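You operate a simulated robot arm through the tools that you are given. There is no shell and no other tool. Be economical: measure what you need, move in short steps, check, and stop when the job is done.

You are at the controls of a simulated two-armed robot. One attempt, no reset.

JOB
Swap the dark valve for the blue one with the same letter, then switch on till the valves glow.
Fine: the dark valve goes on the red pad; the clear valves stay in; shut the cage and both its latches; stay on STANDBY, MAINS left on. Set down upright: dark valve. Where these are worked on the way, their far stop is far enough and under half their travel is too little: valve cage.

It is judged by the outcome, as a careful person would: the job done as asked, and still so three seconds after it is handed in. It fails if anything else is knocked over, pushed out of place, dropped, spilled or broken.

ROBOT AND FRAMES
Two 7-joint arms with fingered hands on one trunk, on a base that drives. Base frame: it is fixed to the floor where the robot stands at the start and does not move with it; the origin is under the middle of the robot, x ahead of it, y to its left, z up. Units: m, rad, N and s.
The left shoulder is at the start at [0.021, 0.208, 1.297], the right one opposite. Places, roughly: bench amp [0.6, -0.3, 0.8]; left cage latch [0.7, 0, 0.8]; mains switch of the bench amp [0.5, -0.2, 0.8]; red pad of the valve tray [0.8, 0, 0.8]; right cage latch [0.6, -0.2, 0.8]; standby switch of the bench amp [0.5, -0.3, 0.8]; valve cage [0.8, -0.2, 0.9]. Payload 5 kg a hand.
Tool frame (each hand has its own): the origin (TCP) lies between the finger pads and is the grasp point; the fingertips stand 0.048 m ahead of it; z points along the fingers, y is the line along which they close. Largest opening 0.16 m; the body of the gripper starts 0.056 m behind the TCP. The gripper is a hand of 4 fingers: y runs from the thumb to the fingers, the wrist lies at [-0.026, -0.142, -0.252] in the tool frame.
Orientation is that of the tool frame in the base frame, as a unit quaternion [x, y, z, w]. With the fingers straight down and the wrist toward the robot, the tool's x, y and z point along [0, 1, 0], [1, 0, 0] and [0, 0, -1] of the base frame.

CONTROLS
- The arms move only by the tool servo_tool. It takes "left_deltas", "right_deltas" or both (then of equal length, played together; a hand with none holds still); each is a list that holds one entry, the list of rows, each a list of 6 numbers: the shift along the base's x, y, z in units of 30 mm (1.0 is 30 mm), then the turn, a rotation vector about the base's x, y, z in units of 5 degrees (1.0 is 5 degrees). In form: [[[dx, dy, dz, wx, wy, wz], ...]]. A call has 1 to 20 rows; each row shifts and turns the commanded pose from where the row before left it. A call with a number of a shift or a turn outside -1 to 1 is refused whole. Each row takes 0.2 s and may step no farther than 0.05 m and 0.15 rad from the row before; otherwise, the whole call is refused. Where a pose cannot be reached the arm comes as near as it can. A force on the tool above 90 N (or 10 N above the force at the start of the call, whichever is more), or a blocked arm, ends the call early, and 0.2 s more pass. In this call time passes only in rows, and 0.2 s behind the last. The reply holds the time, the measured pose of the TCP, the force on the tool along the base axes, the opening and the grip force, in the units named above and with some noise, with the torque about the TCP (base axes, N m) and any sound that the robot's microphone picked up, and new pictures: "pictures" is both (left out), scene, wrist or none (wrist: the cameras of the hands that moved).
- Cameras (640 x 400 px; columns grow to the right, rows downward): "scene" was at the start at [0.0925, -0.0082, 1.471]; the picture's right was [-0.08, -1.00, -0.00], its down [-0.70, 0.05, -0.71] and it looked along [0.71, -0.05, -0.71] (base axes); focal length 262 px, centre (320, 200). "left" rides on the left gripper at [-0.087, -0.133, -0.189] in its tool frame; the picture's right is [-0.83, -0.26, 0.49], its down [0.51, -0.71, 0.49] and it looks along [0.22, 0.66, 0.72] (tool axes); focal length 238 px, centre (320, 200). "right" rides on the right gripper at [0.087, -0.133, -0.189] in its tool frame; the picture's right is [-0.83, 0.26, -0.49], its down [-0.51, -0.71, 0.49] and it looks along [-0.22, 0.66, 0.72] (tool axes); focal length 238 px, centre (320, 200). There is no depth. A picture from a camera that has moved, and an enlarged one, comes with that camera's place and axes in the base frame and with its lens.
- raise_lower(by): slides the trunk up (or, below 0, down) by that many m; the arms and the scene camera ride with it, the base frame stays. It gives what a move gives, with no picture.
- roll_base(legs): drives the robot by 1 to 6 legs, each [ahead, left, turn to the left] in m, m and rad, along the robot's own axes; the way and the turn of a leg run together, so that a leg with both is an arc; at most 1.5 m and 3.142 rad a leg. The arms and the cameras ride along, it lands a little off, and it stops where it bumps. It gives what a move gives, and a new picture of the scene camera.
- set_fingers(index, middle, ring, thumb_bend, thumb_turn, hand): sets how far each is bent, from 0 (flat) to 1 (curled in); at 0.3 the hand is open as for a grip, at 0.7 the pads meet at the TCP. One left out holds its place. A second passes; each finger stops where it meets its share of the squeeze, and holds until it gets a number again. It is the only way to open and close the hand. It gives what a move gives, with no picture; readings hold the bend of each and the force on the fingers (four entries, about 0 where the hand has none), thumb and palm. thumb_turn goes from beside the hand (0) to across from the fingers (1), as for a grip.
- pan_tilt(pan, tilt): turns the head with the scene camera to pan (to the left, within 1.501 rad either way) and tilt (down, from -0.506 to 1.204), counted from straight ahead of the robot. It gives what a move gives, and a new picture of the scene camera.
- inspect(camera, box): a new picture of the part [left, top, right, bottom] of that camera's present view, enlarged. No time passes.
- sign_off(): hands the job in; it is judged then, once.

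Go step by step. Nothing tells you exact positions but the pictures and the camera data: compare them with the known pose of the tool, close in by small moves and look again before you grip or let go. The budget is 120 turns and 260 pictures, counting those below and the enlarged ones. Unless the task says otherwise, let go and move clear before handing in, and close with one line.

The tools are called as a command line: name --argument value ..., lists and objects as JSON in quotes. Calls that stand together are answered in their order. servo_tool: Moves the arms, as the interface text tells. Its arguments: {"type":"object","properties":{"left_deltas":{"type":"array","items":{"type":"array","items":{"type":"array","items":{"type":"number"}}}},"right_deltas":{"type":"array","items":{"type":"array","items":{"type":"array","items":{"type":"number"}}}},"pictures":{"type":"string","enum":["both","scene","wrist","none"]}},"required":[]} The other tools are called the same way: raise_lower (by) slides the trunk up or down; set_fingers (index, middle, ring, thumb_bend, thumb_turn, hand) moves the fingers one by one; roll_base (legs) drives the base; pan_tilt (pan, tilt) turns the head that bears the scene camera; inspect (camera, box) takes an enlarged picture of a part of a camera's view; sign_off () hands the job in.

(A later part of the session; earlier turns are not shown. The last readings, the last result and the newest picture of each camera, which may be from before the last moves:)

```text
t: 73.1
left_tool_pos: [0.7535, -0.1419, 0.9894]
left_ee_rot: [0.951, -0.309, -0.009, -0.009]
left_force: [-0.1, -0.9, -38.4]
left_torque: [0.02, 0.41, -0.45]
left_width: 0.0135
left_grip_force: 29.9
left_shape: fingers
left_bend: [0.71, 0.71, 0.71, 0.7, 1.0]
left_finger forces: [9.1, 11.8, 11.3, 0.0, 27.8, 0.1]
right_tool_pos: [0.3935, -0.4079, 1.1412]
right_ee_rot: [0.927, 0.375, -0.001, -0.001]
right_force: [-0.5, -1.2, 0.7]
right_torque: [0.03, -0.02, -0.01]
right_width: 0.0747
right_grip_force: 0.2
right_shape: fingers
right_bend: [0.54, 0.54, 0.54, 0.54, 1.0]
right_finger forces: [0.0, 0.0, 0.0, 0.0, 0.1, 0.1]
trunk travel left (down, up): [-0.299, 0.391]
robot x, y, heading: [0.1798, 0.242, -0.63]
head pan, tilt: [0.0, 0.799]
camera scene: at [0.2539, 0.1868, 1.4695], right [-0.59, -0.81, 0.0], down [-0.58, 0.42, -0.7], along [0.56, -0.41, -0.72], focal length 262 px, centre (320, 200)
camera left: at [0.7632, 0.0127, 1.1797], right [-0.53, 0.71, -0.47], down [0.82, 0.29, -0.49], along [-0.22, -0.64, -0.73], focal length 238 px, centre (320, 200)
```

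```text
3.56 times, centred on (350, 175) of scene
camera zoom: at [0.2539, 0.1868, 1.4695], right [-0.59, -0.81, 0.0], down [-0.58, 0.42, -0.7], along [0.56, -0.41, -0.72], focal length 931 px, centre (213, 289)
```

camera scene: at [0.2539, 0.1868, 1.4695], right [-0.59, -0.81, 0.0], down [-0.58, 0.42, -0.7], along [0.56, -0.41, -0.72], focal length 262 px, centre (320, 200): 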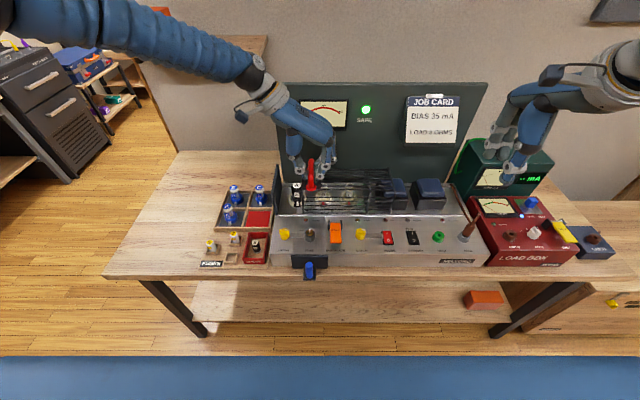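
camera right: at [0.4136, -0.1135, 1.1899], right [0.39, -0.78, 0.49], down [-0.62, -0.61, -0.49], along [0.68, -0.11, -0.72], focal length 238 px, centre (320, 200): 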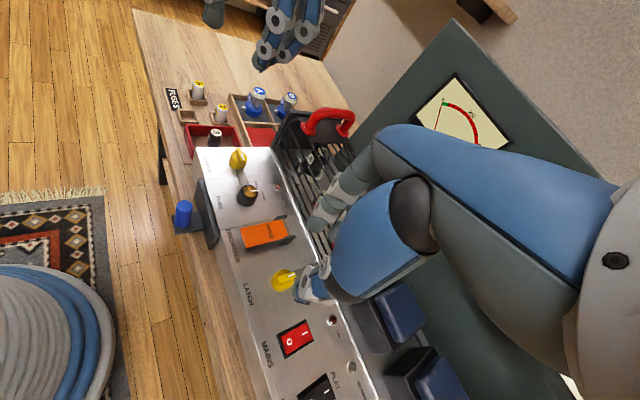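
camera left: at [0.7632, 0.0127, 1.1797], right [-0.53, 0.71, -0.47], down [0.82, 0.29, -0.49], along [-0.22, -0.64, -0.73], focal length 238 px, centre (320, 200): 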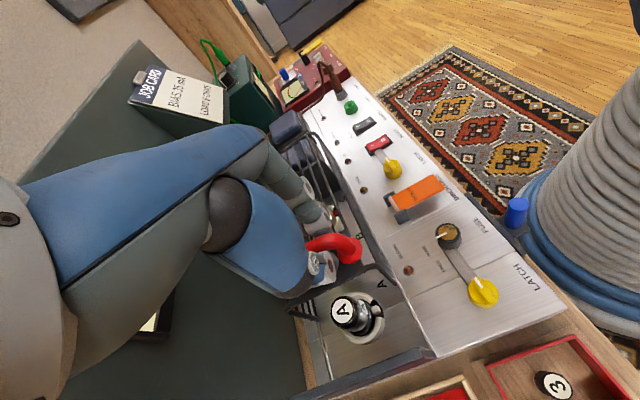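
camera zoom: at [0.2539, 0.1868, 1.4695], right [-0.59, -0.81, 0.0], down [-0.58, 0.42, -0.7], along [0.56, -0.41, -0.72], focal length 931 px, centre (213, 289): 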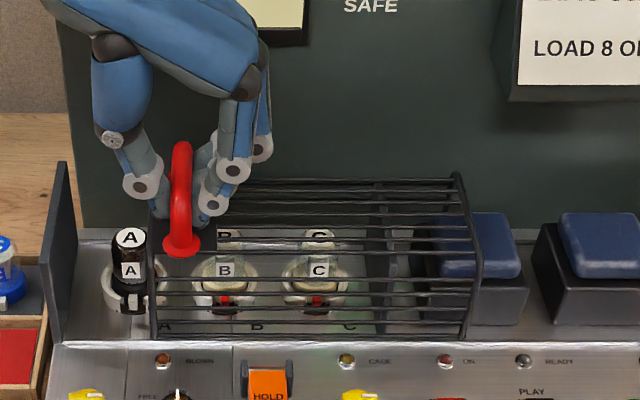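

The cage slides over the transformers. I'll continue to the far stop.

servo_tool --left_deltas '[[[-0.195, -0.27, 0, 0, 0, 0], [-0.195, -0.27, 0, 0, 0, 0], [-0.195, -0.27, 0, 0, 0, 0], [-0.195, -0.27, 0, 0, 0, 0], [-0.195, -0.27, 0, 0, 0, 0], [-0.195, -0.27, 0, 0, 0, 0], [-0.195, -0.27, 0, 0, 0, 0], [-0.195, -0.27, 0, 0, 0, 0], [-0.195, -0.27, 0, 0, 0, 0], [-0.195, -0.27, 0, 0, 0, 0], [-0.195, -0.27, 0, 0, 0, 0], [-0.195, -0.27, 0, 0, 0, 0], [-0.195, -0.27, 0, 0, 0, 0]]]' --pictures "scene"

inspect --camera "scene" --box '[260, 120, 460, 240]'

```text
t: 75.9
left_tool_pos: [0.6781, -0.2467, 0.9879]
left_ee_rot: [0.951, -0.309, -0.008, -0.008]
left_force: [0.4, -1.1, -38.2]
left_torque: [0.09, 0.41, -0.46]
left_width: 0.0137
left_grip_force: 30.5
left_shape: fingers
left_bend: [0.71, 0.71, 0.71, 0.7, 1.0]
left_finger forces: [9.3, 12.0, 11.5, 0.0, 27.9, 0.1]
right_tool_pos: [0.3924, -0.4093, 1.141]
right_ee_rot: [0.927, 0.376, 0.0, -0.001]
right_force: [1.0, -0.6, -0.1]
right_torque: [0.03, -0.01, 0.03]
right_width: 0.0747
right_grip_force: 0.0
right_shape: fingers
right_bend: [0.54, 0.54, 0.54, 0.54, 1.0]
right_finger forces: [0.0, 0.0, 0.0, 0.0, 0.1, 0.1]
trunk travel left (down, up): [-0.299, 0.391]
robot x, y, heading: [0.1763, 0.2432, -0.627]
head pan, tilt: [0.0, 0.799]
camera scene: at [0.2537, 0.1863, 1.4695], right [-0.59, -0.81, 0.0], down [-0.58, 0.42, -0.7], along [0.56, -0.41, -0.72], focal length 262 px, centre (320, 200)
```

scene: 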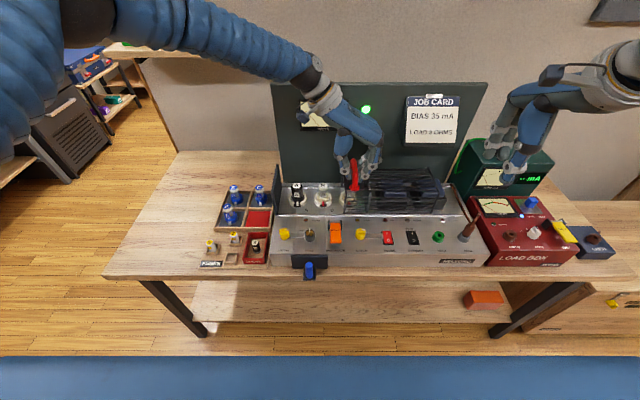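

```text
3.20 times, centred on (360, 180) of scene
camera zoom: at [0.2537, 0.1863, 1.4695], right [-0.59, -0.81, 0.0], down [-0.58, 0.42, -0.7], along [0.56, -0.41, -0.72], focal length 838 px, centre (192, 264)
```

zoom: 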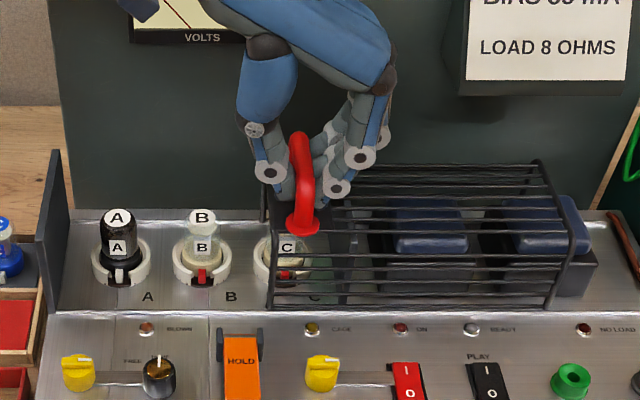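

The cage is about 0.2 m open, with A and B fully exposed and nothing blocking. I'll release the handle, lift off and study the valves and sockets.

set_fingers --hand "left" --index 0.5 --middle 0.5 --ring 0.5 --thumb_bend 0.5

servo_tool --left_deltas '[[[0, 0, 1, 0, 0, 0], [0, 0, 1, 0, 0, 0], [0, 0, 1, 0, 0, 0], [0, 0, 1, 0, 0, 0], [0.586, 0.81, 0, 0, 0, 0], [0.586, 0.81, 0, 0, 0, 0], [0.586, 0.81, 0, 0, 0, 0], [0.586, 0.81, 0, 0, 0, 0], [0.586, 0.81, 0, 0, 0, 0], [0.586, 0.81, 0, 0, 0, 0], [0.586, 0.81, 0, 0, 0, 0]]]' --pictures "scene"

inspect --camera "scene" --box '[270, 170, 350, 220]'

inspect --camera "scene" --box '[205, 170, 285, 240]'

inspect --camera "left" --box '[0, 0, 640, 400]'

```text
t: 76.9
left_tool_pos: [0.6755, -0.2466, 0.9919]
left_ee_rot: [0.951, -0.309, -0.007, -0.007]
left_force: [0.1, -0.2, 0.2]
left_torque: [0.04, 0.02, 0.0]
left_width: 0.0905
left_grip_force: 0.0
left_shape: fingers
left_bend: [0.5, 0.5, 0.5, 0.5, 1.0]
left_finger forces: [0.0, 0.1, 0.0, 0.0, 0.1, 0.0]
right_tool_pos: [0.3917, -0.4071, 1.1422]
right_ee_rot: [0.927, 0.375, 0.0, 0.0]
right_force: [-0.2, -0.5, -0.2]
right_torque: [0.01, 0.02, 0.01]
right_width: 0.0746
right_grip_force: 0.0
right_shape: fingers
right_bend: [0.54, 0.54, 0.54, 0.54, 1.0]
right_finger forces: [0.0, 0.0, 0.1, 0.0, 0.0, 0.1]
trunk travel left (down, up): [-0.299, 0.391]
robot x, y, heading: [0.1758, 0.2443, -0.626]
head pan, tilt: [0.0, 0.799]
```

```text
t: 79.3
left_tool_pos: [0.798, -0.0753, 1.1123]
left_ee_rot: [0.951, -0.309, -0.006, -0.007]
left_force: [0.4, 0.4, -0.1]
left_torque: [-0.08, -0.02, 0.02]
left_width: 0.0908
left_grip_force: 0.0
left_shape: fingers
left_bend: [0.5, 0.5, 0.5, 0.5, 1.0]
left_finger forces: [0.1, 0.0, 0.1, 0.0, 0.0, 0.1]
right_tool_pos: [0.3912, -0.4068, 1.1431]
right_ee_rot: [0.927, 0.376, 0.0, 0.001]
right_force: [0.9, 1.4, 0.8]
right_torque: [-0.03, 0.02, -0.01]
right_width: 0.0744
right_grip_force: 0.1
right_shape: fingers
right_bend: [0.54, 0.54, 0.54, 0.54, 1.0]
right_finger forces: [0.1, 0.0, 0.0, 0.0, 0.0, 0.0]
trunk travel left (down, up): [-0.299, 0.391]
robot x, y, heading: [0.1795, 0.2442, -0.625]
head pan, tilt: [0.0, 0.799]
camera scene: at [0.2524, 0.1903, 1.4698], right [-0.59, -0.81, 0.0], down [-0.58, 0.42, -0.7], along [0.56, -0.41, -0.72], focal length 262 px, centre (320, 200)
```

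scene: 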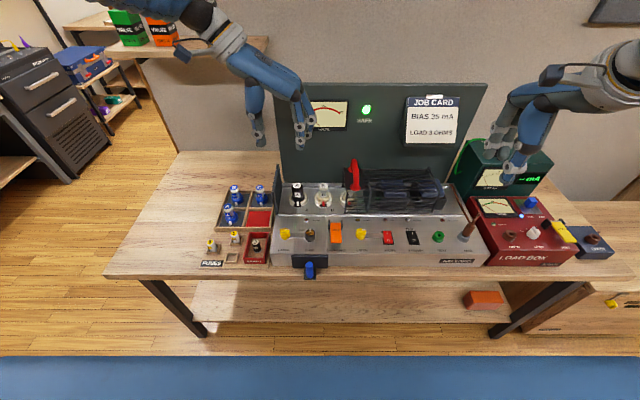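

```text
8.00 times, centred on (310, 195) of scene
camera zoom: at [0.2524, 0.1903, 1.4698], right [-0.59, -0.81, 0.0], down [-0.58, 0.42, -0.7], along [0.56, -0.41, -0.72], focal length 2094 px, centre (400, 240)
```

zoom: 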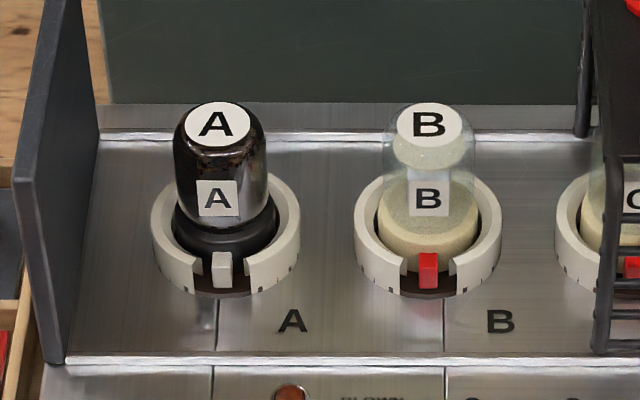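

```text
5.71 times, centred on (245, 205) of scene
camera zoom: at [0.2524, 0.1903, 1.4698], right [-0.59, -0.81, 0.0], down [-0.58, 0.42, -0.7], along [0.56, -0.41, -0.72], focal length 1496 px, centre (749, 171)
```

zoom: 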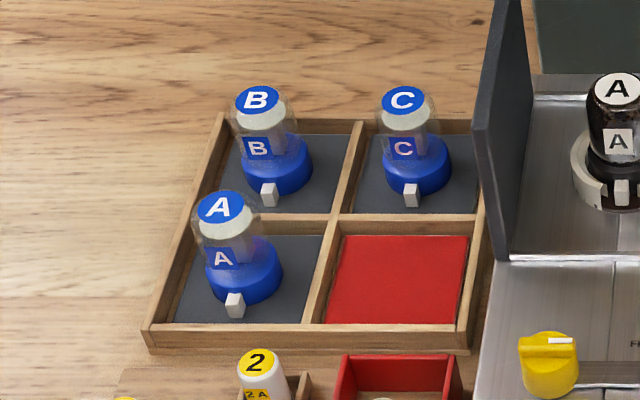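

```text
1.00 times, centred on (320, 200) of left (not enlarged: the box is as wide or as high as the picture)
camera zoom: at [0.8078, 0.08, 1.3029], right [-0.53, 0.71, -0.47], down [0.82, 0.28, -0.49], along [-0.22, -0.65, -0.73], focal length 238 px, centre (320, 200)
```

zoom: 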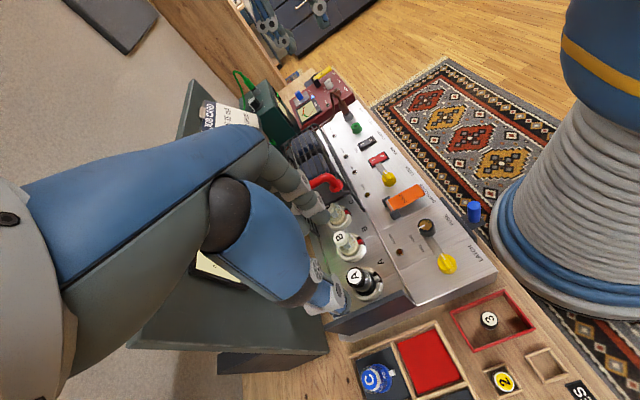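

Both A valves have their key tab facing the front, and the sockets have a front gap for it, so no turning is needed. I'll use the left hand at yaw 0 with the ring finger curled away from the side plate, and come above the dark valve.

set_fingers --hand "left" --index 0.5 --middle 0.5 --ring 1.0 --thumb_bend 0.5

servo_tool --left_deltas '[[[-0.0215, -0.059, 0, 0, 0, 1], [-0.0215, -0.059, 0, 0, 0, 1], [-0.0215, -0.059, 0, 0, 0, 1], [-0.0215, -0.059, 0, 0, 0, 1], [-0.0215, -0.059, 0, 0, 0, 1], [-0.0215, -0.059, 0, 0, 0, 1], [-0.0215, -0.059, 0, 0, 0, 1], [-0.0215, -0.059, 0, 0, 0, 1], [-0.0215, -0.059, 0, 0, 0, 1], [-0.0215, -0.059, 0, 0, 0, 1], [-0.0215, -0.059, 0, 0, 0, 1], [-0.0215, -0.059, 0, 0, 0, 1], [-0.0215, -0.059, 0, 0, 0, 1], [-0.0215, -0.059, 0, 0, 0, 1], [-0.0215, -0.059, 0, 0, 0, 1], [-0.0215, -0.059, 0, 0, 0, 1], [-0.0215, -0.059, 0, 0, 0, 1], [-0.0215, -0.059, 0, 0, 0, 1]]]'

inspect --camera "left" --box '[240, 160, 480, 330]'

inspect --camera "scene" --box '[250, 110, 350, 220]'

```text
t: 80.3
left_tool_pos: [0.7981, -0.0757, 1.1121]
left_ee_rot: [0.951, -0.309, -0.008, -0.007]
left_force: [0.3, 0.1, 0.7]
left_torque: [-0.01, -0.01, 0.0]
left_width: 0.0911
left_grip_force: 0.0
left_shape: fingers
left_bend: [0.5, 0.5, 1.0, 0.5, 1.0]
left_finger forces: [0.0, 0.0, 0.0, 0.0, 0.0, 0.0]
right_tool_pos: [0.3911, -0.406, 1.1431]
right_ee_rot: [0.927, 0.376, 0.0, 0.001]
right_force: [0.3, 0.5, -0.9]
right_torque: [0.01, 0.03, 0.01]
right_width: 0.0745
right_grip_force: 0.2
right_shape: fingers
right_bend: [0.54, 0.54, 0.54, 0.54, 1.0]
right_finger forces: [0.0, 0.1, 0.0, 0.0, 0.1, 0.0]
trunk travel left (down, up): [-0.299, 0.391]
robot x, y, heading: [0.1778, 0.2392, -0.624]
head pan, tilt: [0.0, 0.799]
```

```text
t: 84.1
left_tool_pos: [0.7869, -0.1096, 1.1118]
left_ee_rot: [0.89, 0.456, -0.008, -0.001]
left_force: [-0.7, 0.0, -0.4]
left_torque: [0.06, -0.02, 0.02]
left_width: 0.091
left_grip_force: 0.1
left_shape: fingers
left_bend: [0.5, 0.5, 1.0, 0.5, 1.0]
left_finger forces: [0.0, 0.0, 0.1, 0.1, 0.0, 0.0]
right_tool_pos: [0.39, -0.4075, 1.1425]
right_ee_rot: [0.927, 0.376, -0.001, 0.0]
right_force: [0.6, -1.1, 1.4]
right_torque: [0.07, 0.0, 0.0]
right_width: 0.0743
right_grip_force: 0.1
right_shape: fingers
right_bend: [0.54, 0.54, 0.54, 0.54, 1.0]
right_finger forces: [0.1, 0.0, 0.1, 0.1, 0.0, 0.1]
trunk travel left (down, up): [-0.299, 0.391]
robot x, y, heading: [0.1762, 0.2454, -0.626]
head pan, tilt: [0.0, 0.799]
camera scene: at [0.251, 0.1882, 1.4698], right [-0.59, -0.81, 0.0], down [-0.58, 0.42, -0.7], along [0.57, -0.41, -0.72], focal length 262 px, centre (320, 200)
camera left: at [0.6318, -0.1008, 1.3018], right [-0.71, -0.53, -0.47], down [-0.29, 0.82, -0.49], along [0.65, -0.21, -0.73], focal length 238 px, centre (320, 200)
```

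scene: 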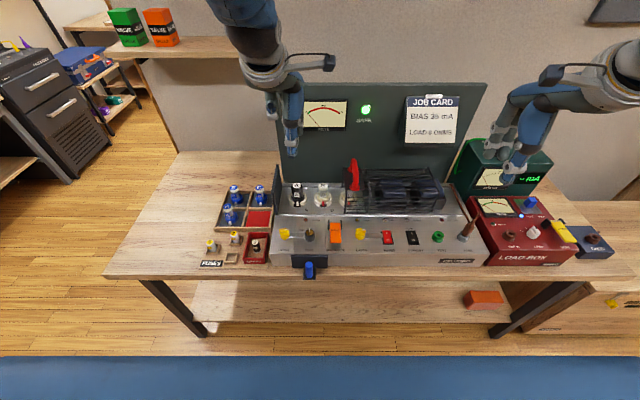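
left: 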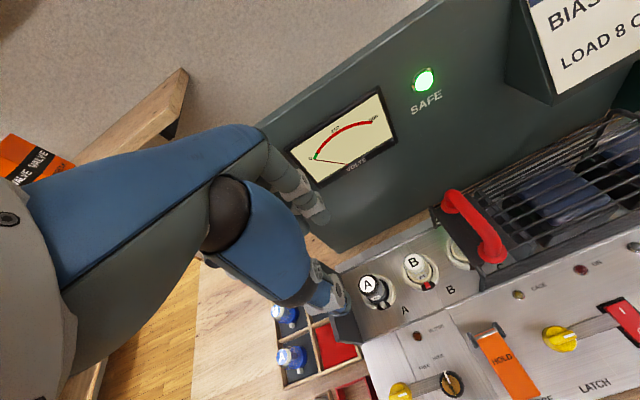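

```text
2.35 times, centred on (360, 245) of left
camera zoom: at [0.6318, -0.1008, 1.3018], right [-0.71, -0.53, -0.47], down [-0.29, 0.82, -0.49], along [0.65, -0.21, -0.73], focal length 561 px, centre (226, 94)
```

zoom: 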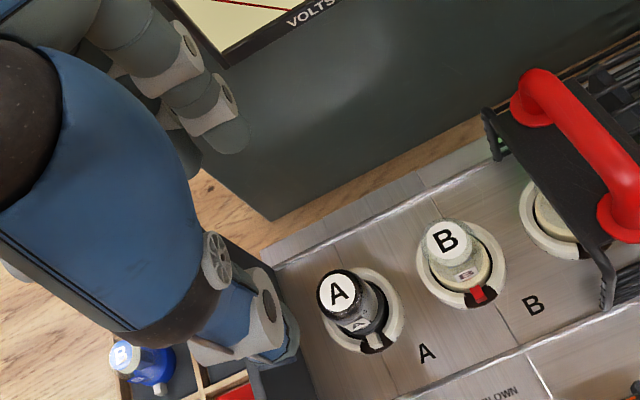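

```text
3.64 times, centred on (300, 165) of scene
camera zoom: at [0.251, 0.1882, 1.4698], right [-0.59, -0.81, 0.0], down [-0.58, 0.42, -0.7], along [0.57, -0.41, -0.72], focal length 952 px, centre (393, 327)
```

zoom: 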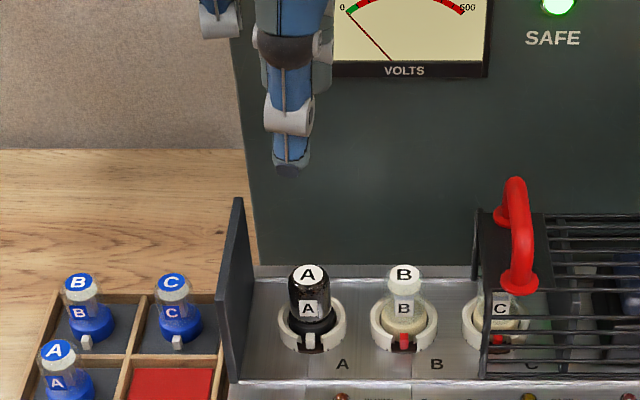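

Aligned to within a few mm. I'll trim it, level the tool, and lower to just above grip height.

servo_tool --left_deltas '[[[0.13, -0.07, -0.5, 0.063, -0.174, 0], [0, 0, -1, 0, 0, 0], [0, 0, -1, 0, 0, 0], [0, 0, -1, 0, 0, 0], [0, 0, -1, 0, 0, 0], [0, 0, -1, 0, 0, 0]]]'

inspect --camera "left" --box '[240, 180, 440, 310]'

inspect --camera "scene" --box '[255, 150, 345, 220]'

inspect --camera "right" --box '[0, 0, 640, 400]'

```text
t: 85.5
left_tool_pos: [0.7942, -0.1098, 0.9465]
left_ee_rot: [0.891, 0.453, -0.002, 0.0]
left_force: [1.7, -0.5, 1.3]
left_torque: [0.06, 0.13, 0.0]
left_width: 0.0908
left_grip_force: 0.0
left_shape: fingers
left_bend: [0.5, 0.5, 1.0, 0.5, 1.0]
left_finger forces: [0.0, 0.1, 0.1, 0.0, 0.1, 0.0]
right_tool_pos: [0.3925, -0.4075, 1.1429]
right_ee_rot: [0.927, 0.376, -0.001, -0.001]
right_force: [0.9, -0.9, -0.7]
right_torque: [0.03, 0.05, 0.02]
right_width: 0.0746
right_grip_force: 0.3
right_shape: fingers
right_bend: [0.54, 0.54, 0.54, 0.54, 1.0]
right_finger forces: [0.1, 0.0, 0.1, 0.0, 0.0, 0.1]
trunk travel left (down, up): [-0.299, 0.391]
robot x, y, heading: [0.1802, 0.2452, -0.625]
head pan, tilt: [0.0, 0.799]
camera scene: at [0.2527, 0.1885, 1.4697], right [-0.59, -0.81, 0.0], down [-0.58, 0.42, -0.7], along [0.56, -0.41, -0.72], focal length 262 px, centre (320, 200)
camera left: at [0.6356, -0.1015, 1.1345], right [-0.7, -0.52, -0.48], down [-0.28, 0.82, -0.49], along [0.66, -0.21, -0.72], focal length 238 px, centre (320, 200)
```

scene: 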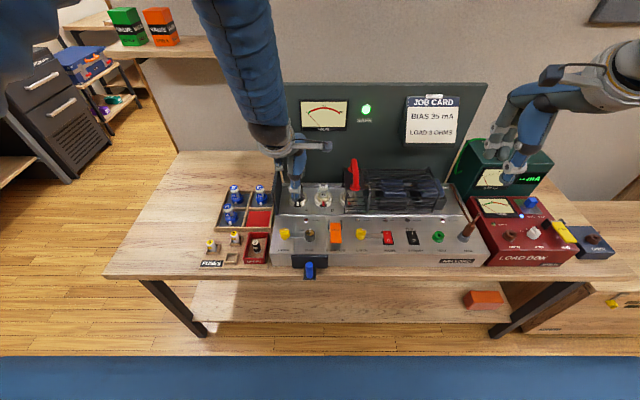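
left: 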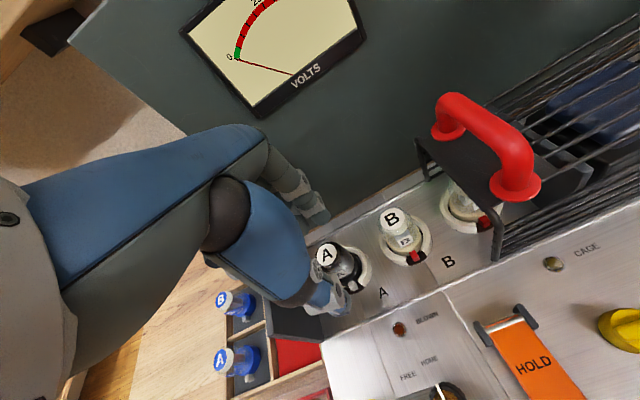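

```text
3.08 times, centred on (340, 245) of left
camera zoom: at [0.6356, -0.1015, 1.1345], right [-0.7, -0.52, -0.48], down [-0.28, 0.82, -0.49], along [0.66, -0.21, -0.72], focal length 733 px, centre (258, 62)
```

zoom: 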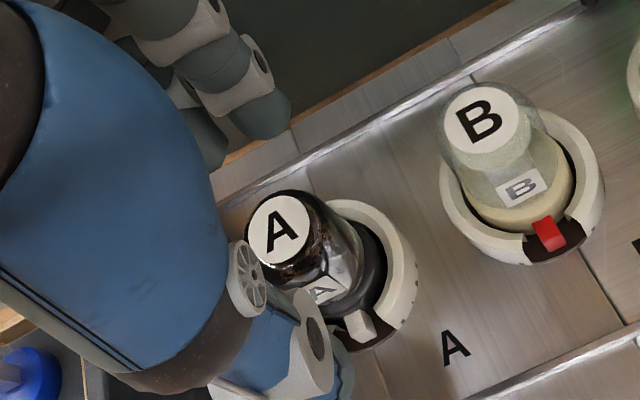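

```text
5.71 times, centred on (300, 185) of scene
camera zoom: at [0.2527, 0.1885, 1.4697], right [-0.59, -0.81, 0.0], down [-0.58, 0.42, -0.7], along [0.56, -0.41, -0.72], focal length 1496 px, centre (434, 286)
```

zoom: 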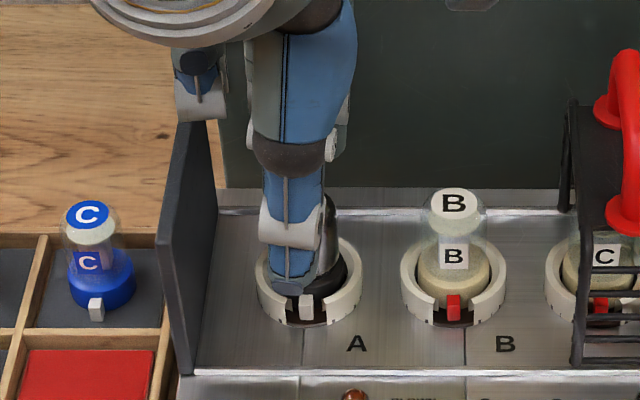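

```text
1.00 times, centred on (320, 200) of right (not enlarged: the box is as wide or as high as the picture)
camera zoom: at [0.3635, -0.2531, 1.3318], right [-0.42, -0.77, 0.49], down [-0.86, 0.16, -0.49], along [0.3, -0.62, -0.72], focal length 238 px, centre (320, 200)
```

zoom: 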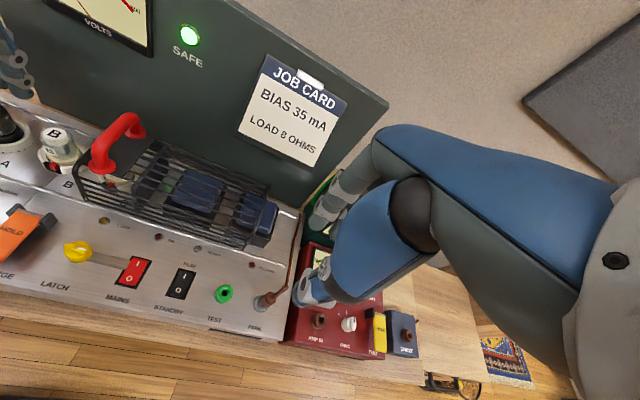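

The curled ring finger would sit over the side plate at yaw 0, so I'll raise, yaw −45° to swing it clear, and narrow the grip.

servo_tool --left_deltas '[[[-0.2, 0, 1, 0, 0, 0], [0, 0, 1, 0, 0, -1], [0, 0, 0, 0, 0, -1], [0, 0, 0, 0, 0, -1], [0, 0, 0, 0, 0, -1], [0, 0, 0, 0, 0, -1], [0, 0, 0, 0, 0, -1], [0, 0, 0, 0, 0, -1], [0, 0, 0, 0, 0, -1], [0, 0, 0, 0, 0, -1]]]' --pictures "none"

set_fingers --hand "left" --index 0.54 --middle 0.54 --ring 1.0 --thumb_bend 0.54

inspect --camera "left" --box '[240, 180, 440, 310]'

inspect --camera "scene" --box '[255, 130, 345, 220]'

```text
t: 87.7
left_tool_pos: [0.787, -0.1101, 1.0069]
left_ee_rot: [0.997, 0.077, -0.002, 0.0]
left_force: [0.3, 0.1, -0.7]
left_torque: [-0.03, 0.05, -0.02]
left_width: 0.0909
left_grip_force: 0.0
left_shape: fingers
left_bend: [0.5, 0.5, 1.0, 0.5, 1.0]
left_finger forces: [0.0, 0.0, 0.0, 0.0, 0.0, 0.0]
right_tool_pos: [0.3927, -0.4059, 1.1419]
right_ee_rot: [0.927, 0.375, 0.0, 0.001]
right_force: [-0.2, -0.6, 0.1]
right_torque: [0.01, 0.08, 0.04]
right_width: 0.0745
right_grip_force: 0.1
right_shape: fingers
right_bend: [0.54, 0.54, 0.54, 0.54, 1.0]
right_finger forces: [0.1, 0.0, 0.1, 0.0, 0.0, 0.1]
trunk travel left (down, up): [-0.299, 0.391]
robot x, y, heading: [0.1747, 0.2452, -0.625]
head pan, tilt: [0.0, 0.799]
```

```text
t: 88.7
left_tool_pos: [0.7861, -0.1107, 1.0068]
left_ee_rot: [0.997, 0.079, -0.002, 0.0]
left_force: [0.5, 0.7, 0.8]
left_torque: [0.0, -0.02, 0.01]
left_width: 0.0753
left_grip_force: 0.1
left_shape: fingers
left_bend: [0.54, 0.54, 1.0, 0.54, 1.0]
left_finger forces: [0.0, 0.1, 0.0, 0.1, 0.1, 0.0]
right_tool_pos: [0.3919, -0.4069, 1.1438]
right_ee_rot: [0.927, 0.376, 0.001, 0.0]
right_force: [-0.1, 0.2, 0.1]
right_torque: [-0.02, 0.0, -0.04]
right_width: 0.0747
right_grip_force: 0.1
right_shape: fingers
right_bend: [0.54, 0.54, 0.54, 0.54, 1.0]
right_finger forces: [0.0, 0.0, 0.1, 0.0, 0.0, 0.1]
trunk travel left (down, up): [-0.299, 0.391]
robot x, y, heading: [0.1791, 0.2439, -0.622]
head pan, tilt: [0.0, 0.799]
```

```text
3.08 times, centred on (340, 245) of left
camera zoom: at [0.6804, 0.0071, 1.1947], right [-0.87, 0.12, -0.48], down [0.39, 0.78, -0.49], along [0.32, -0.61, -0.72], focal length 733 px, centre (258, 62)
```

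zoom: 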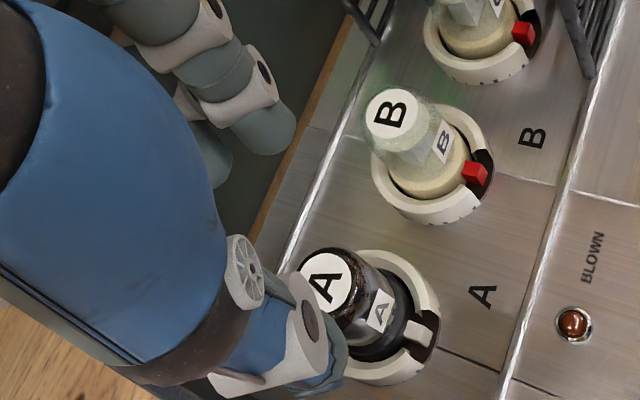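

```text
4.44 times, centred on (300, 175) of scene
camera zoom: at [0.2519, 0.1889, 1.4698], right [-0.59, -0.81, 0.0], down [-0.58, 0.42, -0.7], along [0.56, -0.41, -0.72], focal length 1163 px, centre (409, 311)
```

zoom: 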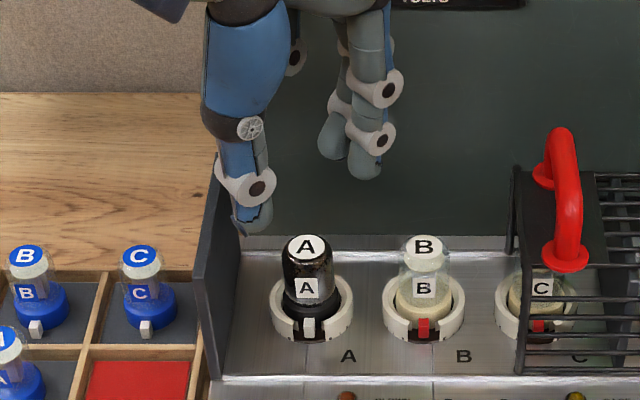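

servo_tool --left_deltas '[[[0.1, 0.1, -1, 0, 0, 0], [0, 0, -1, 0, 0, 0], [0, 0, -0.6, 0, 0, 0], [0, 0, -0.6, 0, 0, 0]]]' --pictures "none"

inspect --camera "left" --box '[240, 180, 440, 310]'

inspect --camera "scene" --box '[255, 140, 345, 220]'

```text
t: 89.7
left_tool_pos: [0.7903, -0.106, 0.9088]
left_ee_rot: [0.997, 0.079, -0.002, 0.0]
left_force: [0.6, -0.6, 0.4]
left_torque: [0.03, 0.05, -0.02]
left_width: 0.0756
left_grip_force: 0.1
left_shape: fingers
left_bend: [0.54, 0.54, 1.0, 0.54, 1.0]
left_finger forces: [0.0, 0.1, 0.0, 0.0, 0.0, 0.1]
right_tool_pos: [0.3921, -0.4065, 1.1415]
right_ee_rot: [0.927, 0.376, 0.0, -0.001]
right_force: [-1.1, 0.0, 0.5]
right_torque: [0.02, 0.02, -0.04]
right_width: 0.0745
right_grip_force: 0.0
right_shape: fingers
right_bend: [0.54, 0.54, 0.54, 0.54, 1.0]
right_finger forces: [0.0, 0.0, 0.0, 0.0, 0.0, 0.1]
trunk travel left (down, up): [-0.299, 0.391]
robot x, y, heading: [0.1761, 0.2447, -0.627]
head pan, tilt: [0.0, 0.799]
```

```text
3.08 times, centred on (340, 245) of left
camera zoom: at [0.6847, 0.0104, 1.0975], right [-0.87, 0.12, -0.48], down [0.39, 0.78, -0.49], along [0.32, -0.61, -0.72], focal length 733 px, centre (258, 62)
```

zoom: 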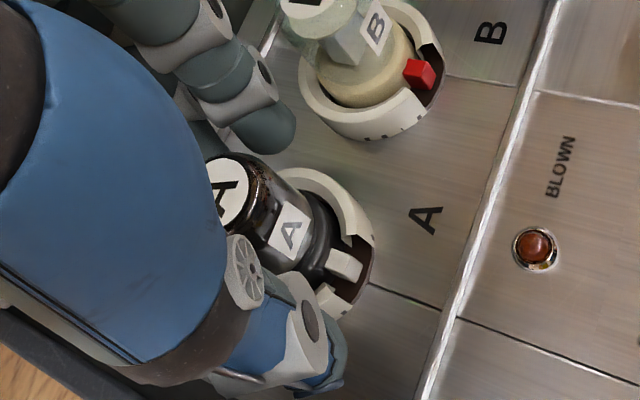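

```text
5.00 times, centred on (300, 180) of scene
camera zoom: at [0.2526, 0.1886, 1.4697], right [-0.59, -0.81, 0.0], down [-0.58, 0.42, -0.7], along [0.56, -0.41, -0.72], focal length 1309 px, centre (420, 300)
```

zoom: 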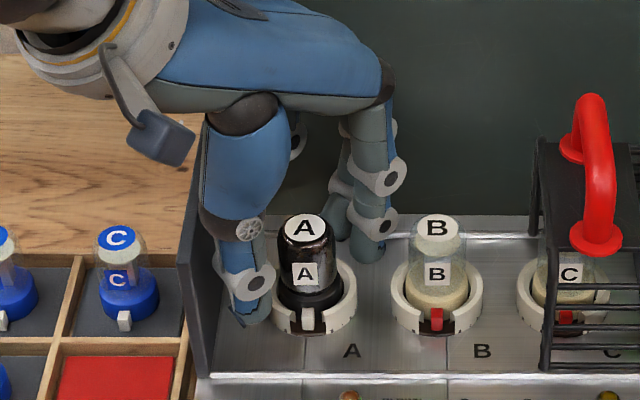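

The fingers straddle the dark valve with no contact, so I'll close.

set_fingers --hand "left" --index 0.8 --middle 0.8 --thumb_bend 0.8

servo_tool --left_deltas '[[[0, 0, 0.3, 0, 0, 0], [0, 0, 0.4, 0, 0, 0], [0, 0, 0.5, 0, 0, 0]]]' --pictures "none"

inspect --camera "scene" --box '[255, 140, 345, 220]'

inspect --camera "left" --box '[240, 180, 440, 310]'

```text
t: 90.7
left_tool_pos: [0.7894, -0.1078, 0.9088]
left_ee_rot: [0.997, 0.078, -0.001, 0.0]
left_force: [1.8, -0.5, -0.2]
left_torque: [-0.01, -0.08, 0.0]
left_width: 0.0378
left_grip_force: 21.1
left_shape: fingers
left_bend: [0.62, 0.63, 1.0, 0.65, 1.0]
left_finger forces: [10.7, 8.8, 0.1, 0.0, 22.5, 0.0]
right_tool_pos: [0.3914, -0.4075, 1.1426]
right_ee_rot: [0.927, 0.376, -0.001, 0.0]
right_force: [-0.4, 0.3, 0.4]
right_torque: [0.02, -0.02, -0.01]
right_width: 0.0746
right_grip_force: 0.0
right_shape: fingers
right_bend: [0.54, 0.54, 0.54, 0.54, 1.0]
right_finger forces: [0.0, 0.0, 0.1, 0.2, 0.1, 0.2]
trunk travel left (down, up): [-0.299, 0.391]
robot x, y, heading: [0.1774, 0.2472, -0.632]
head pan, tilt: [0.0, 0.799]
```

```text
t: 91.5
left_tool_pos: [0.7901, -0.109, 0.9475]
left_ee_rot: [0.997, 0.078, -0.002, 0.0]
left_force: [-0.5, 0.4, -0.9]
left_torque: [-0.04, -0.06, 0.02]
left_width: 0.0369
left_grip_force: 21.1
left_shape: fingers
left_bend: [0.62, 0.63, 1.0, 0.65, 1.0]
left_finger forces: [11.0, 8.4, 0.0, 0.1, 22.7, 0.0]
right_tool_pos: [0.3914, -0.4071, 1.143]
right_ee_rot: [0.927, 0.375, 0.0, 0.0]
right_force: [0.4, 0.1, -0.4]
right_torque: [-0.04, -0.02, -0.01]
right_width: 0.0746
right_grip_force: 0.1
right_shape: fingers
right_bend: [0.54, 0.54, 0.54, 0.54, 1.0]
right_finger forces: [0.0, 0.1, 0.0, 0.0, 0.0, 0.0]
trunk travel left (down, up): [-0.299, 0.391]
robot x, y, heading: [0.1756, 0.2451, -0.627]
head pan, tilt: [0.0, 0.799]
```

```text
5.00 times, centred on (300, 180) of scene
camera zoom: at [0.2514, 0.1892, 1.4698], right [-0.59, -0.81, 0.0], down [-0.58, 0.42, -0.7], along [0.56, -0.41, -0.72], focal length 1309 px, centre (420, 300)
```

zoom: 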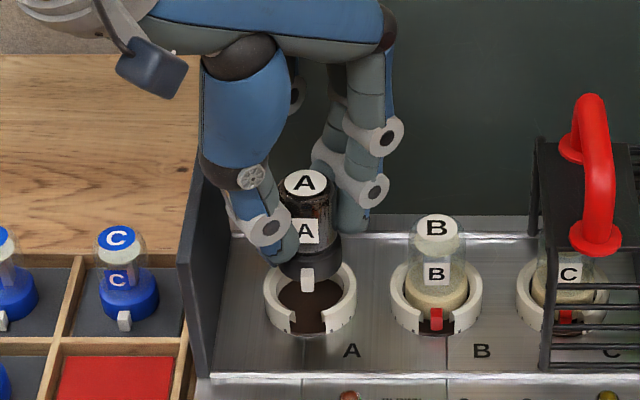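

```text
3.08 times, centred on (340, 245) of left
camera zoom: at [0.6827, 0.0095, 1.1353], right [-0.87, 0.12, -0.48], down [0.39, 0.78, -0.49], along [0.32, -0.61, -0.72], focal length 733 px, centre (258, 62)
```

zoom: 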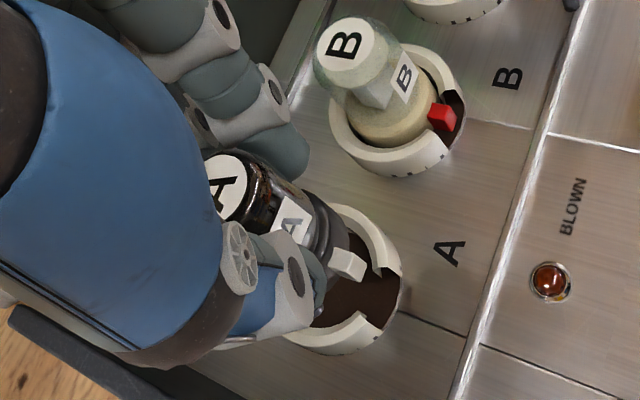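

The dark valve is out cleanly. I'll raise it over the side plate and carry it above the red pad, returning to yaw 0.

servo_tool --left_deltas '[[[0, 0, 0.9, 0, 0, 0], [0, 0, 0.9, 0, 0, 0], [0, 0, 0.9, 0, 0, 0], [0, 0, 0.9, 0, 0, 0], [0.178, 0.511, 0, 0, 0, 1], [0.178, 0.511, 0, 0, 0, 1], [0.178, 0.511, 0, 0, 0, 1], [0.178, 0.511, 0, 0, 0, 1], [0.178, 0.511, 0, 0, 0, 1], [0.178, 0.511, 0, 0, 0, 1], [0.178, 0.511, 0, 0, 0, 1], [0.178, 0.511, 0, 0, 0, 1], [0.178, 0.511, 0, 0, 0, 1]]]'

inspect --camera "scene" --box '[200, 130, 300, 240]'

inspect --camera "left" --box '[240, 180, 440, 310]'

```text
t: 94.3
left_tool_pos: [0.8372, 0.0313, 1.054]
left_ee_rot: [0.891, 0.455, -0.002, 0.001]
left_force: [-0.8, 0.5, -1.3]
left_torque: [-0.01, 0.01, -0.02]
left_width: 0.0376
left_grip_force: 20.5
left_shape: fingers
left_bend: [0.62, 0.63, 1.0, 0.65, 1.0]
left_finger forces: [11.0, 8.4, 0.0, 0.0, 22.4, 0.0]
right_tool_pos: [0.3911, -0.4075, 1.1427]
right_ee_rot: [0.927, 0.376, 0.0, 0.0]
right_force: [-1.1, -0.3, 0.1]
right_torque: [-0.01, -0.02, -0.03]
right_width: 0.0746
right_grip_force: 0.0
right_shape: fingers
right_bend: [0.54, 0.54, 0.54, 0.54, 1.0]
right_finger forces: [0.0, 0.1, 0.0, 0.0, 0.1, 0.1]
trunk travel left (down, up): [-0.299, 0.391]
robot x, y, heading: [0.1773, 0.2417, -0.622]
head pan, tilt: [0.0, 0.799]
camera scene: at [0.2516, 0.1889, 1.4698], right [-0.59, -0.81, 0.0], down [-0.58, 0.42, -0.7], along [0.56, -0.41, -0.72], focal length 262 px, centre (320, 200)
camera left: at [0.6785, 0.0384, 1.2421], right [-0.7, -0.53, -0.48], down [-0.28, 0.82, -0.49], along [0.66, -0.21, -0.72], focal length 238 px, centre (320, 200)
```

scene: 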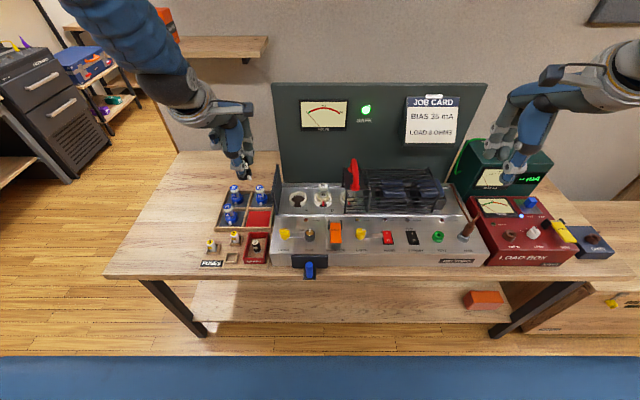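
left: 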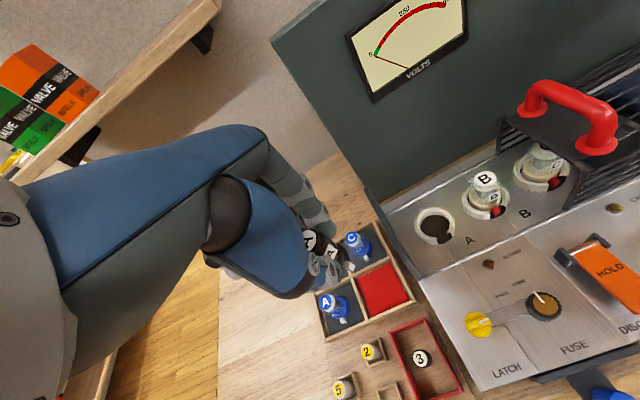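

```text
3.64 times, centred on (250, 185) of scene
camera zoom: at [0.2516, 0.1889, 1.4698], right [-0.59, -0.81, 0.0], down [-0.58, 0.42, -0.7], along [0.56, -0.41, -0.72], focal length 952 px, centre (574, 254)
```

zoom: 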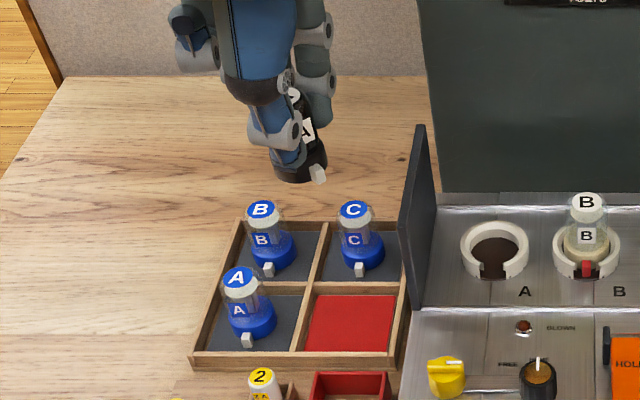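

```text
3.08 times, centred on (340, 245) of left
camera zoom: at [0.6785, 0.0384, 1.2421], right [-0.7, -0.53, -0.48], down [-0.28, 0.82, -0.49], along [0.66, -0.21, -0.72], focal length 733 px, centre (258, 62)
```

zoom: 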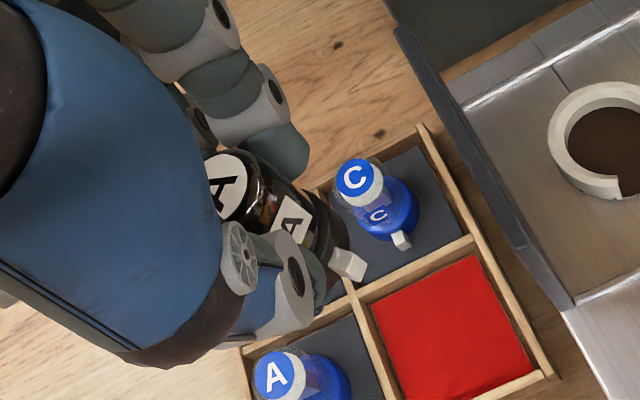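

servo_tool --left_deltas '[[[0.18, -0.21, 0, 0, 0, 0], [0, 0, -1, 0, 0, 0], [0, 0, -1, 0, 0, 0], [0, 0, -1, 0, 0, 0], [0, 0, -1, 0, 0, 0], [0, 0, -1, 0, 0, 0]]]' --pictures "none"

inspect --camera "scene" --box '[205, 150, 295, 240]'

inspect --camera "left" --box '[240, 180, 440, 310]'

inspect --camera "left" --box '[200, 130, 520, 330]'

```text
t: 95.7
left_tool_pos: [0.8438, 0.0227, 0.9026]
left_ee_rot: [0.891, 0.454, -0.001, 0.001]
left_force: [1.1, -0.6, 0.4]
left_torque: [0.08, 0.12, 0.01]
left_width: 0.0373
left_grip_force: 21.0
left_shape: fingers
left_bend: [0.61, 0.63, 1.0, 0.65, 1.0]
left_finger forces: [11.2, 8.8, 0.1, 0.0, 22.3, 0.1]
right_tool_pos: [0.3931, -0.4084, 1.1415]
right_ee_rot: [0.927, 0.375, 0.0, 0.0]
right_force: [0.2, 0.1, -0.7]
right_torque: [0.03, 0.05, 0.05]
right_width: 0.0745
right_grip_force: 0.1
right_shape: fingers
right_bend: [0.54, 0.54, 0.54, 0.54, 1.0]
right_finger forces: [0.0, 0.0, 0.1, 0.1, 0.0, 0.0]
trunk travel left (down, up): [-0.299, 0.391]
robot x, y, heading: [0.1765, 0.242, -0.63]
head pan, tilt: [0.0, 0.799]
```

```text
4.44 times, centred on (250, 195) of scene
camera zoom: at [0.2528, 0.1883, 1.4697], right [-0.59, -0.81, 0.0], down [-0.58, 0.42, -0.7], along [0.56, -0.41, -0.72], focal length 1163 px, centre (631, 222)
```

zoom: 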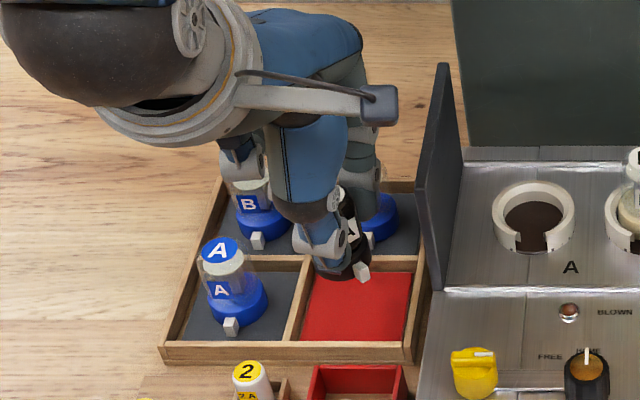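

```text
3.08 times, centred on (340, 245) of left
camera zoom: at [0.6854, 0.032, 1.0909], right [-0.7, -0.52, -0.48], down [-0.28, 0.82, -0.49], along [0.66, -0.21, -0.72], focal length 733 px, centre (258, 62)
```

zoom: 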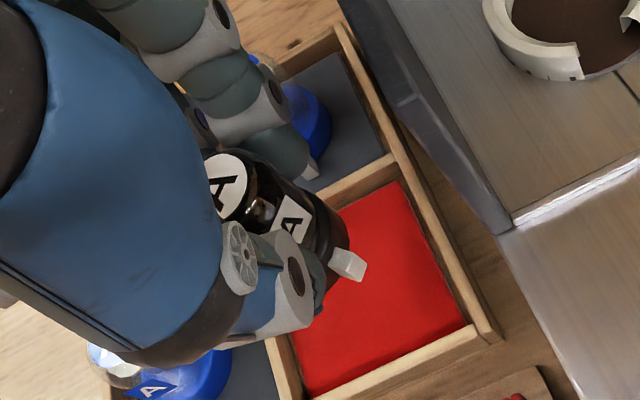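

```text
2.00 times, centred on (360, 230) of left
camera zoom: at [0.6854, 0.032, 1.0909], right [-0.7, -0.52, -0.48], down [-0.28, 0.82, -0.49], along [0.66, -0.21, -0.72], focal length 477 px, centre (240, 140)
```

zoom: 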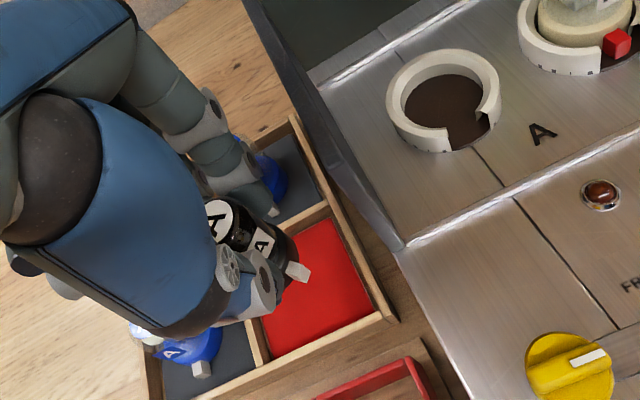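

servo_tool --left_deltas '[[[-0.26, 0.1, 0, 0, 0, 0], [0, 0, -0.6, 0, 0, 0], [0, 0, -0.5, 0, 0, 0], [0, 0, -0.2, 0, 0, 0]]]' --pictures "none"

inspect --camera "scene" --box '[215, 170, 295, 230]'

inspect --camera "left" --box '[240, 180, 440, 310]'

```text
t: 96.7
left_tool_pos: [0.8344, 0.027, 0.8654]
left_ee_rot: [0.891, 0.454, -0.002, -0.001]
left_force: [0.2, -0.6, -1.0]
left_torque: [0.03, 0.02, -0.03]
left_width: 0.0371
left_grip_force: 21.2
left_shape: fingers
left_bend: [0.61, 0.63, 1.0, 0.65, 1.0]
left_finger forces: [11.3, 8.8, 0.0, 0.0, 22.4, 0.0]
right_tool_pos: [0.3919, -0.4078, 1.1425]
right_ee_rot: [0.927, 0.375, -0.001, 0.0]
right_force: [0.3, -0.2, 0.1]
right_torque: [0.02, 0.02, 0.02]
right_width: 0.0748
right_grip_force: 0.0
right_shape: fingers
right_bend: [0.54, 0.54, 0.54, 0.54, 1.0]
right_finger forces: [0.0, 0.1, 0.0, 0.0, 0.0, 0.1]
trunk travel left (down, up): [-0.299, 0.391]
robot x, y, heading: [0.1767, 0.2428, -0.627]
head pan, tilt: [0.0, 0.799]
```

```text
6.67 times, centred on (255, 200) of scene
camera zoom: at [0.2522, 0.1888, 1.4697], right [-0.59, -0.81, 0.0], down [-0.58, 0.42, -0.7], along [0.56, -0.41, -0.72], focal length 1745 px, centre (753, 200)
```

zoom: 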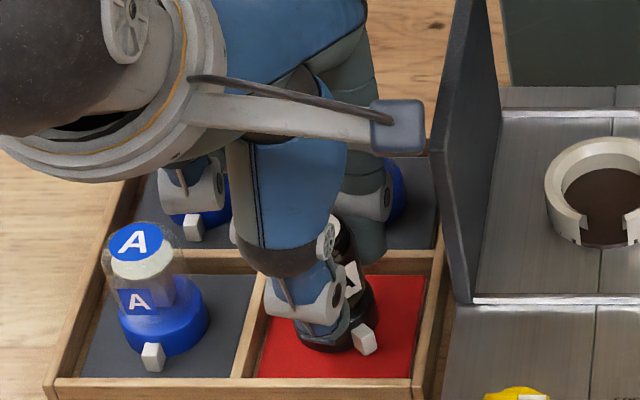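

```text
3.08 times, centred on (340, 245) of left
camera zoom: at [0.6767, 0.035, 1.0532], right [-0.7, -0.52, -0.48], down [-0.28, 0.83, -0.49], along [0.66, -0.21, -0.72], focal length 733 px, centre (258, 62)
```

zoom: 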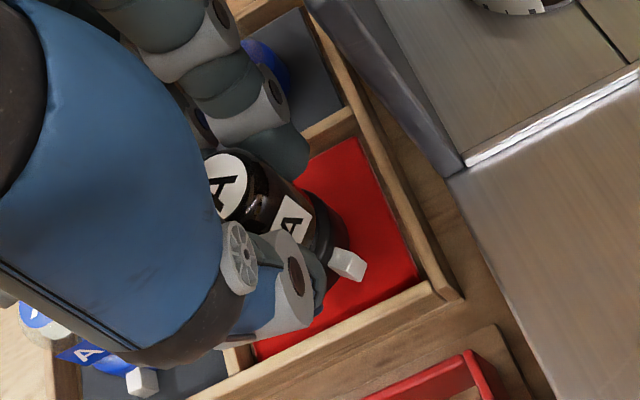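

servo_tool --left_deltas '[[[0, 0, -0.12, 0, 0, 0], [0, 0, -0.12, 0, 0, 0]]]' --pictures "none"

inspect --camera "scene" --box '[215, 170, 295, 230]'

```text
t: 97.3
left_tool_pos: [0.8349, 0.0275, 0.8583]
left_ee_rot: [0.891, 0.454, -0.001, 0.001]
left_force: [-0.2, -1.0, -0.4]
left_torque: [-0.03, 0.02, 0.01]
left_width: 0.037
left_grip_force: 20.9
left_shape: fingers
left_bend: [0.61, 0.63, 1.0, 0.65, 1.0]
left_finger forces: [11.1, 8.8, 0.0, 0.0, 22.4, 0.0]
right_tool_pos: [0.392, -0.4085, 1.143]
right_ee_rot: [0.927, 0.375, 0.0, -0.001]
right_force: [0.1, -0.4, -0.1]
right_torque: [-0.01, 0.03, -0.01]
right_width: 0.0744
right_grip_force: 0.0
right_shape: fingers
right_bend: [0.54, 0.54, 0.54, 0.54, 1.0]
right_finger forces: [0.0, 0.1, 0.0, 0.0, 0.1, 0.0]
trunk travel left (down, up): [-0.299, 0.391]
robot x, y, heading: [0.1784, 0.242, -0.627]
head pan, tilt: [0.0, 0.799]
```

```text
6.67 times, centred on (255, 200) of scene
camera zoom: at [0.2519, 0.189, 1.4698], right [-0.59, -0.81, 0.0], down [-0.58, 0.42, -0.7], along [0.56, -0.41, -0.72], focal length 1745 px, centre (753, 200)
```

zoom: 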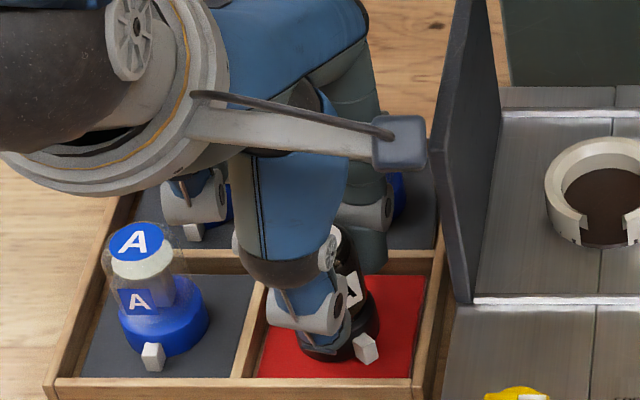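

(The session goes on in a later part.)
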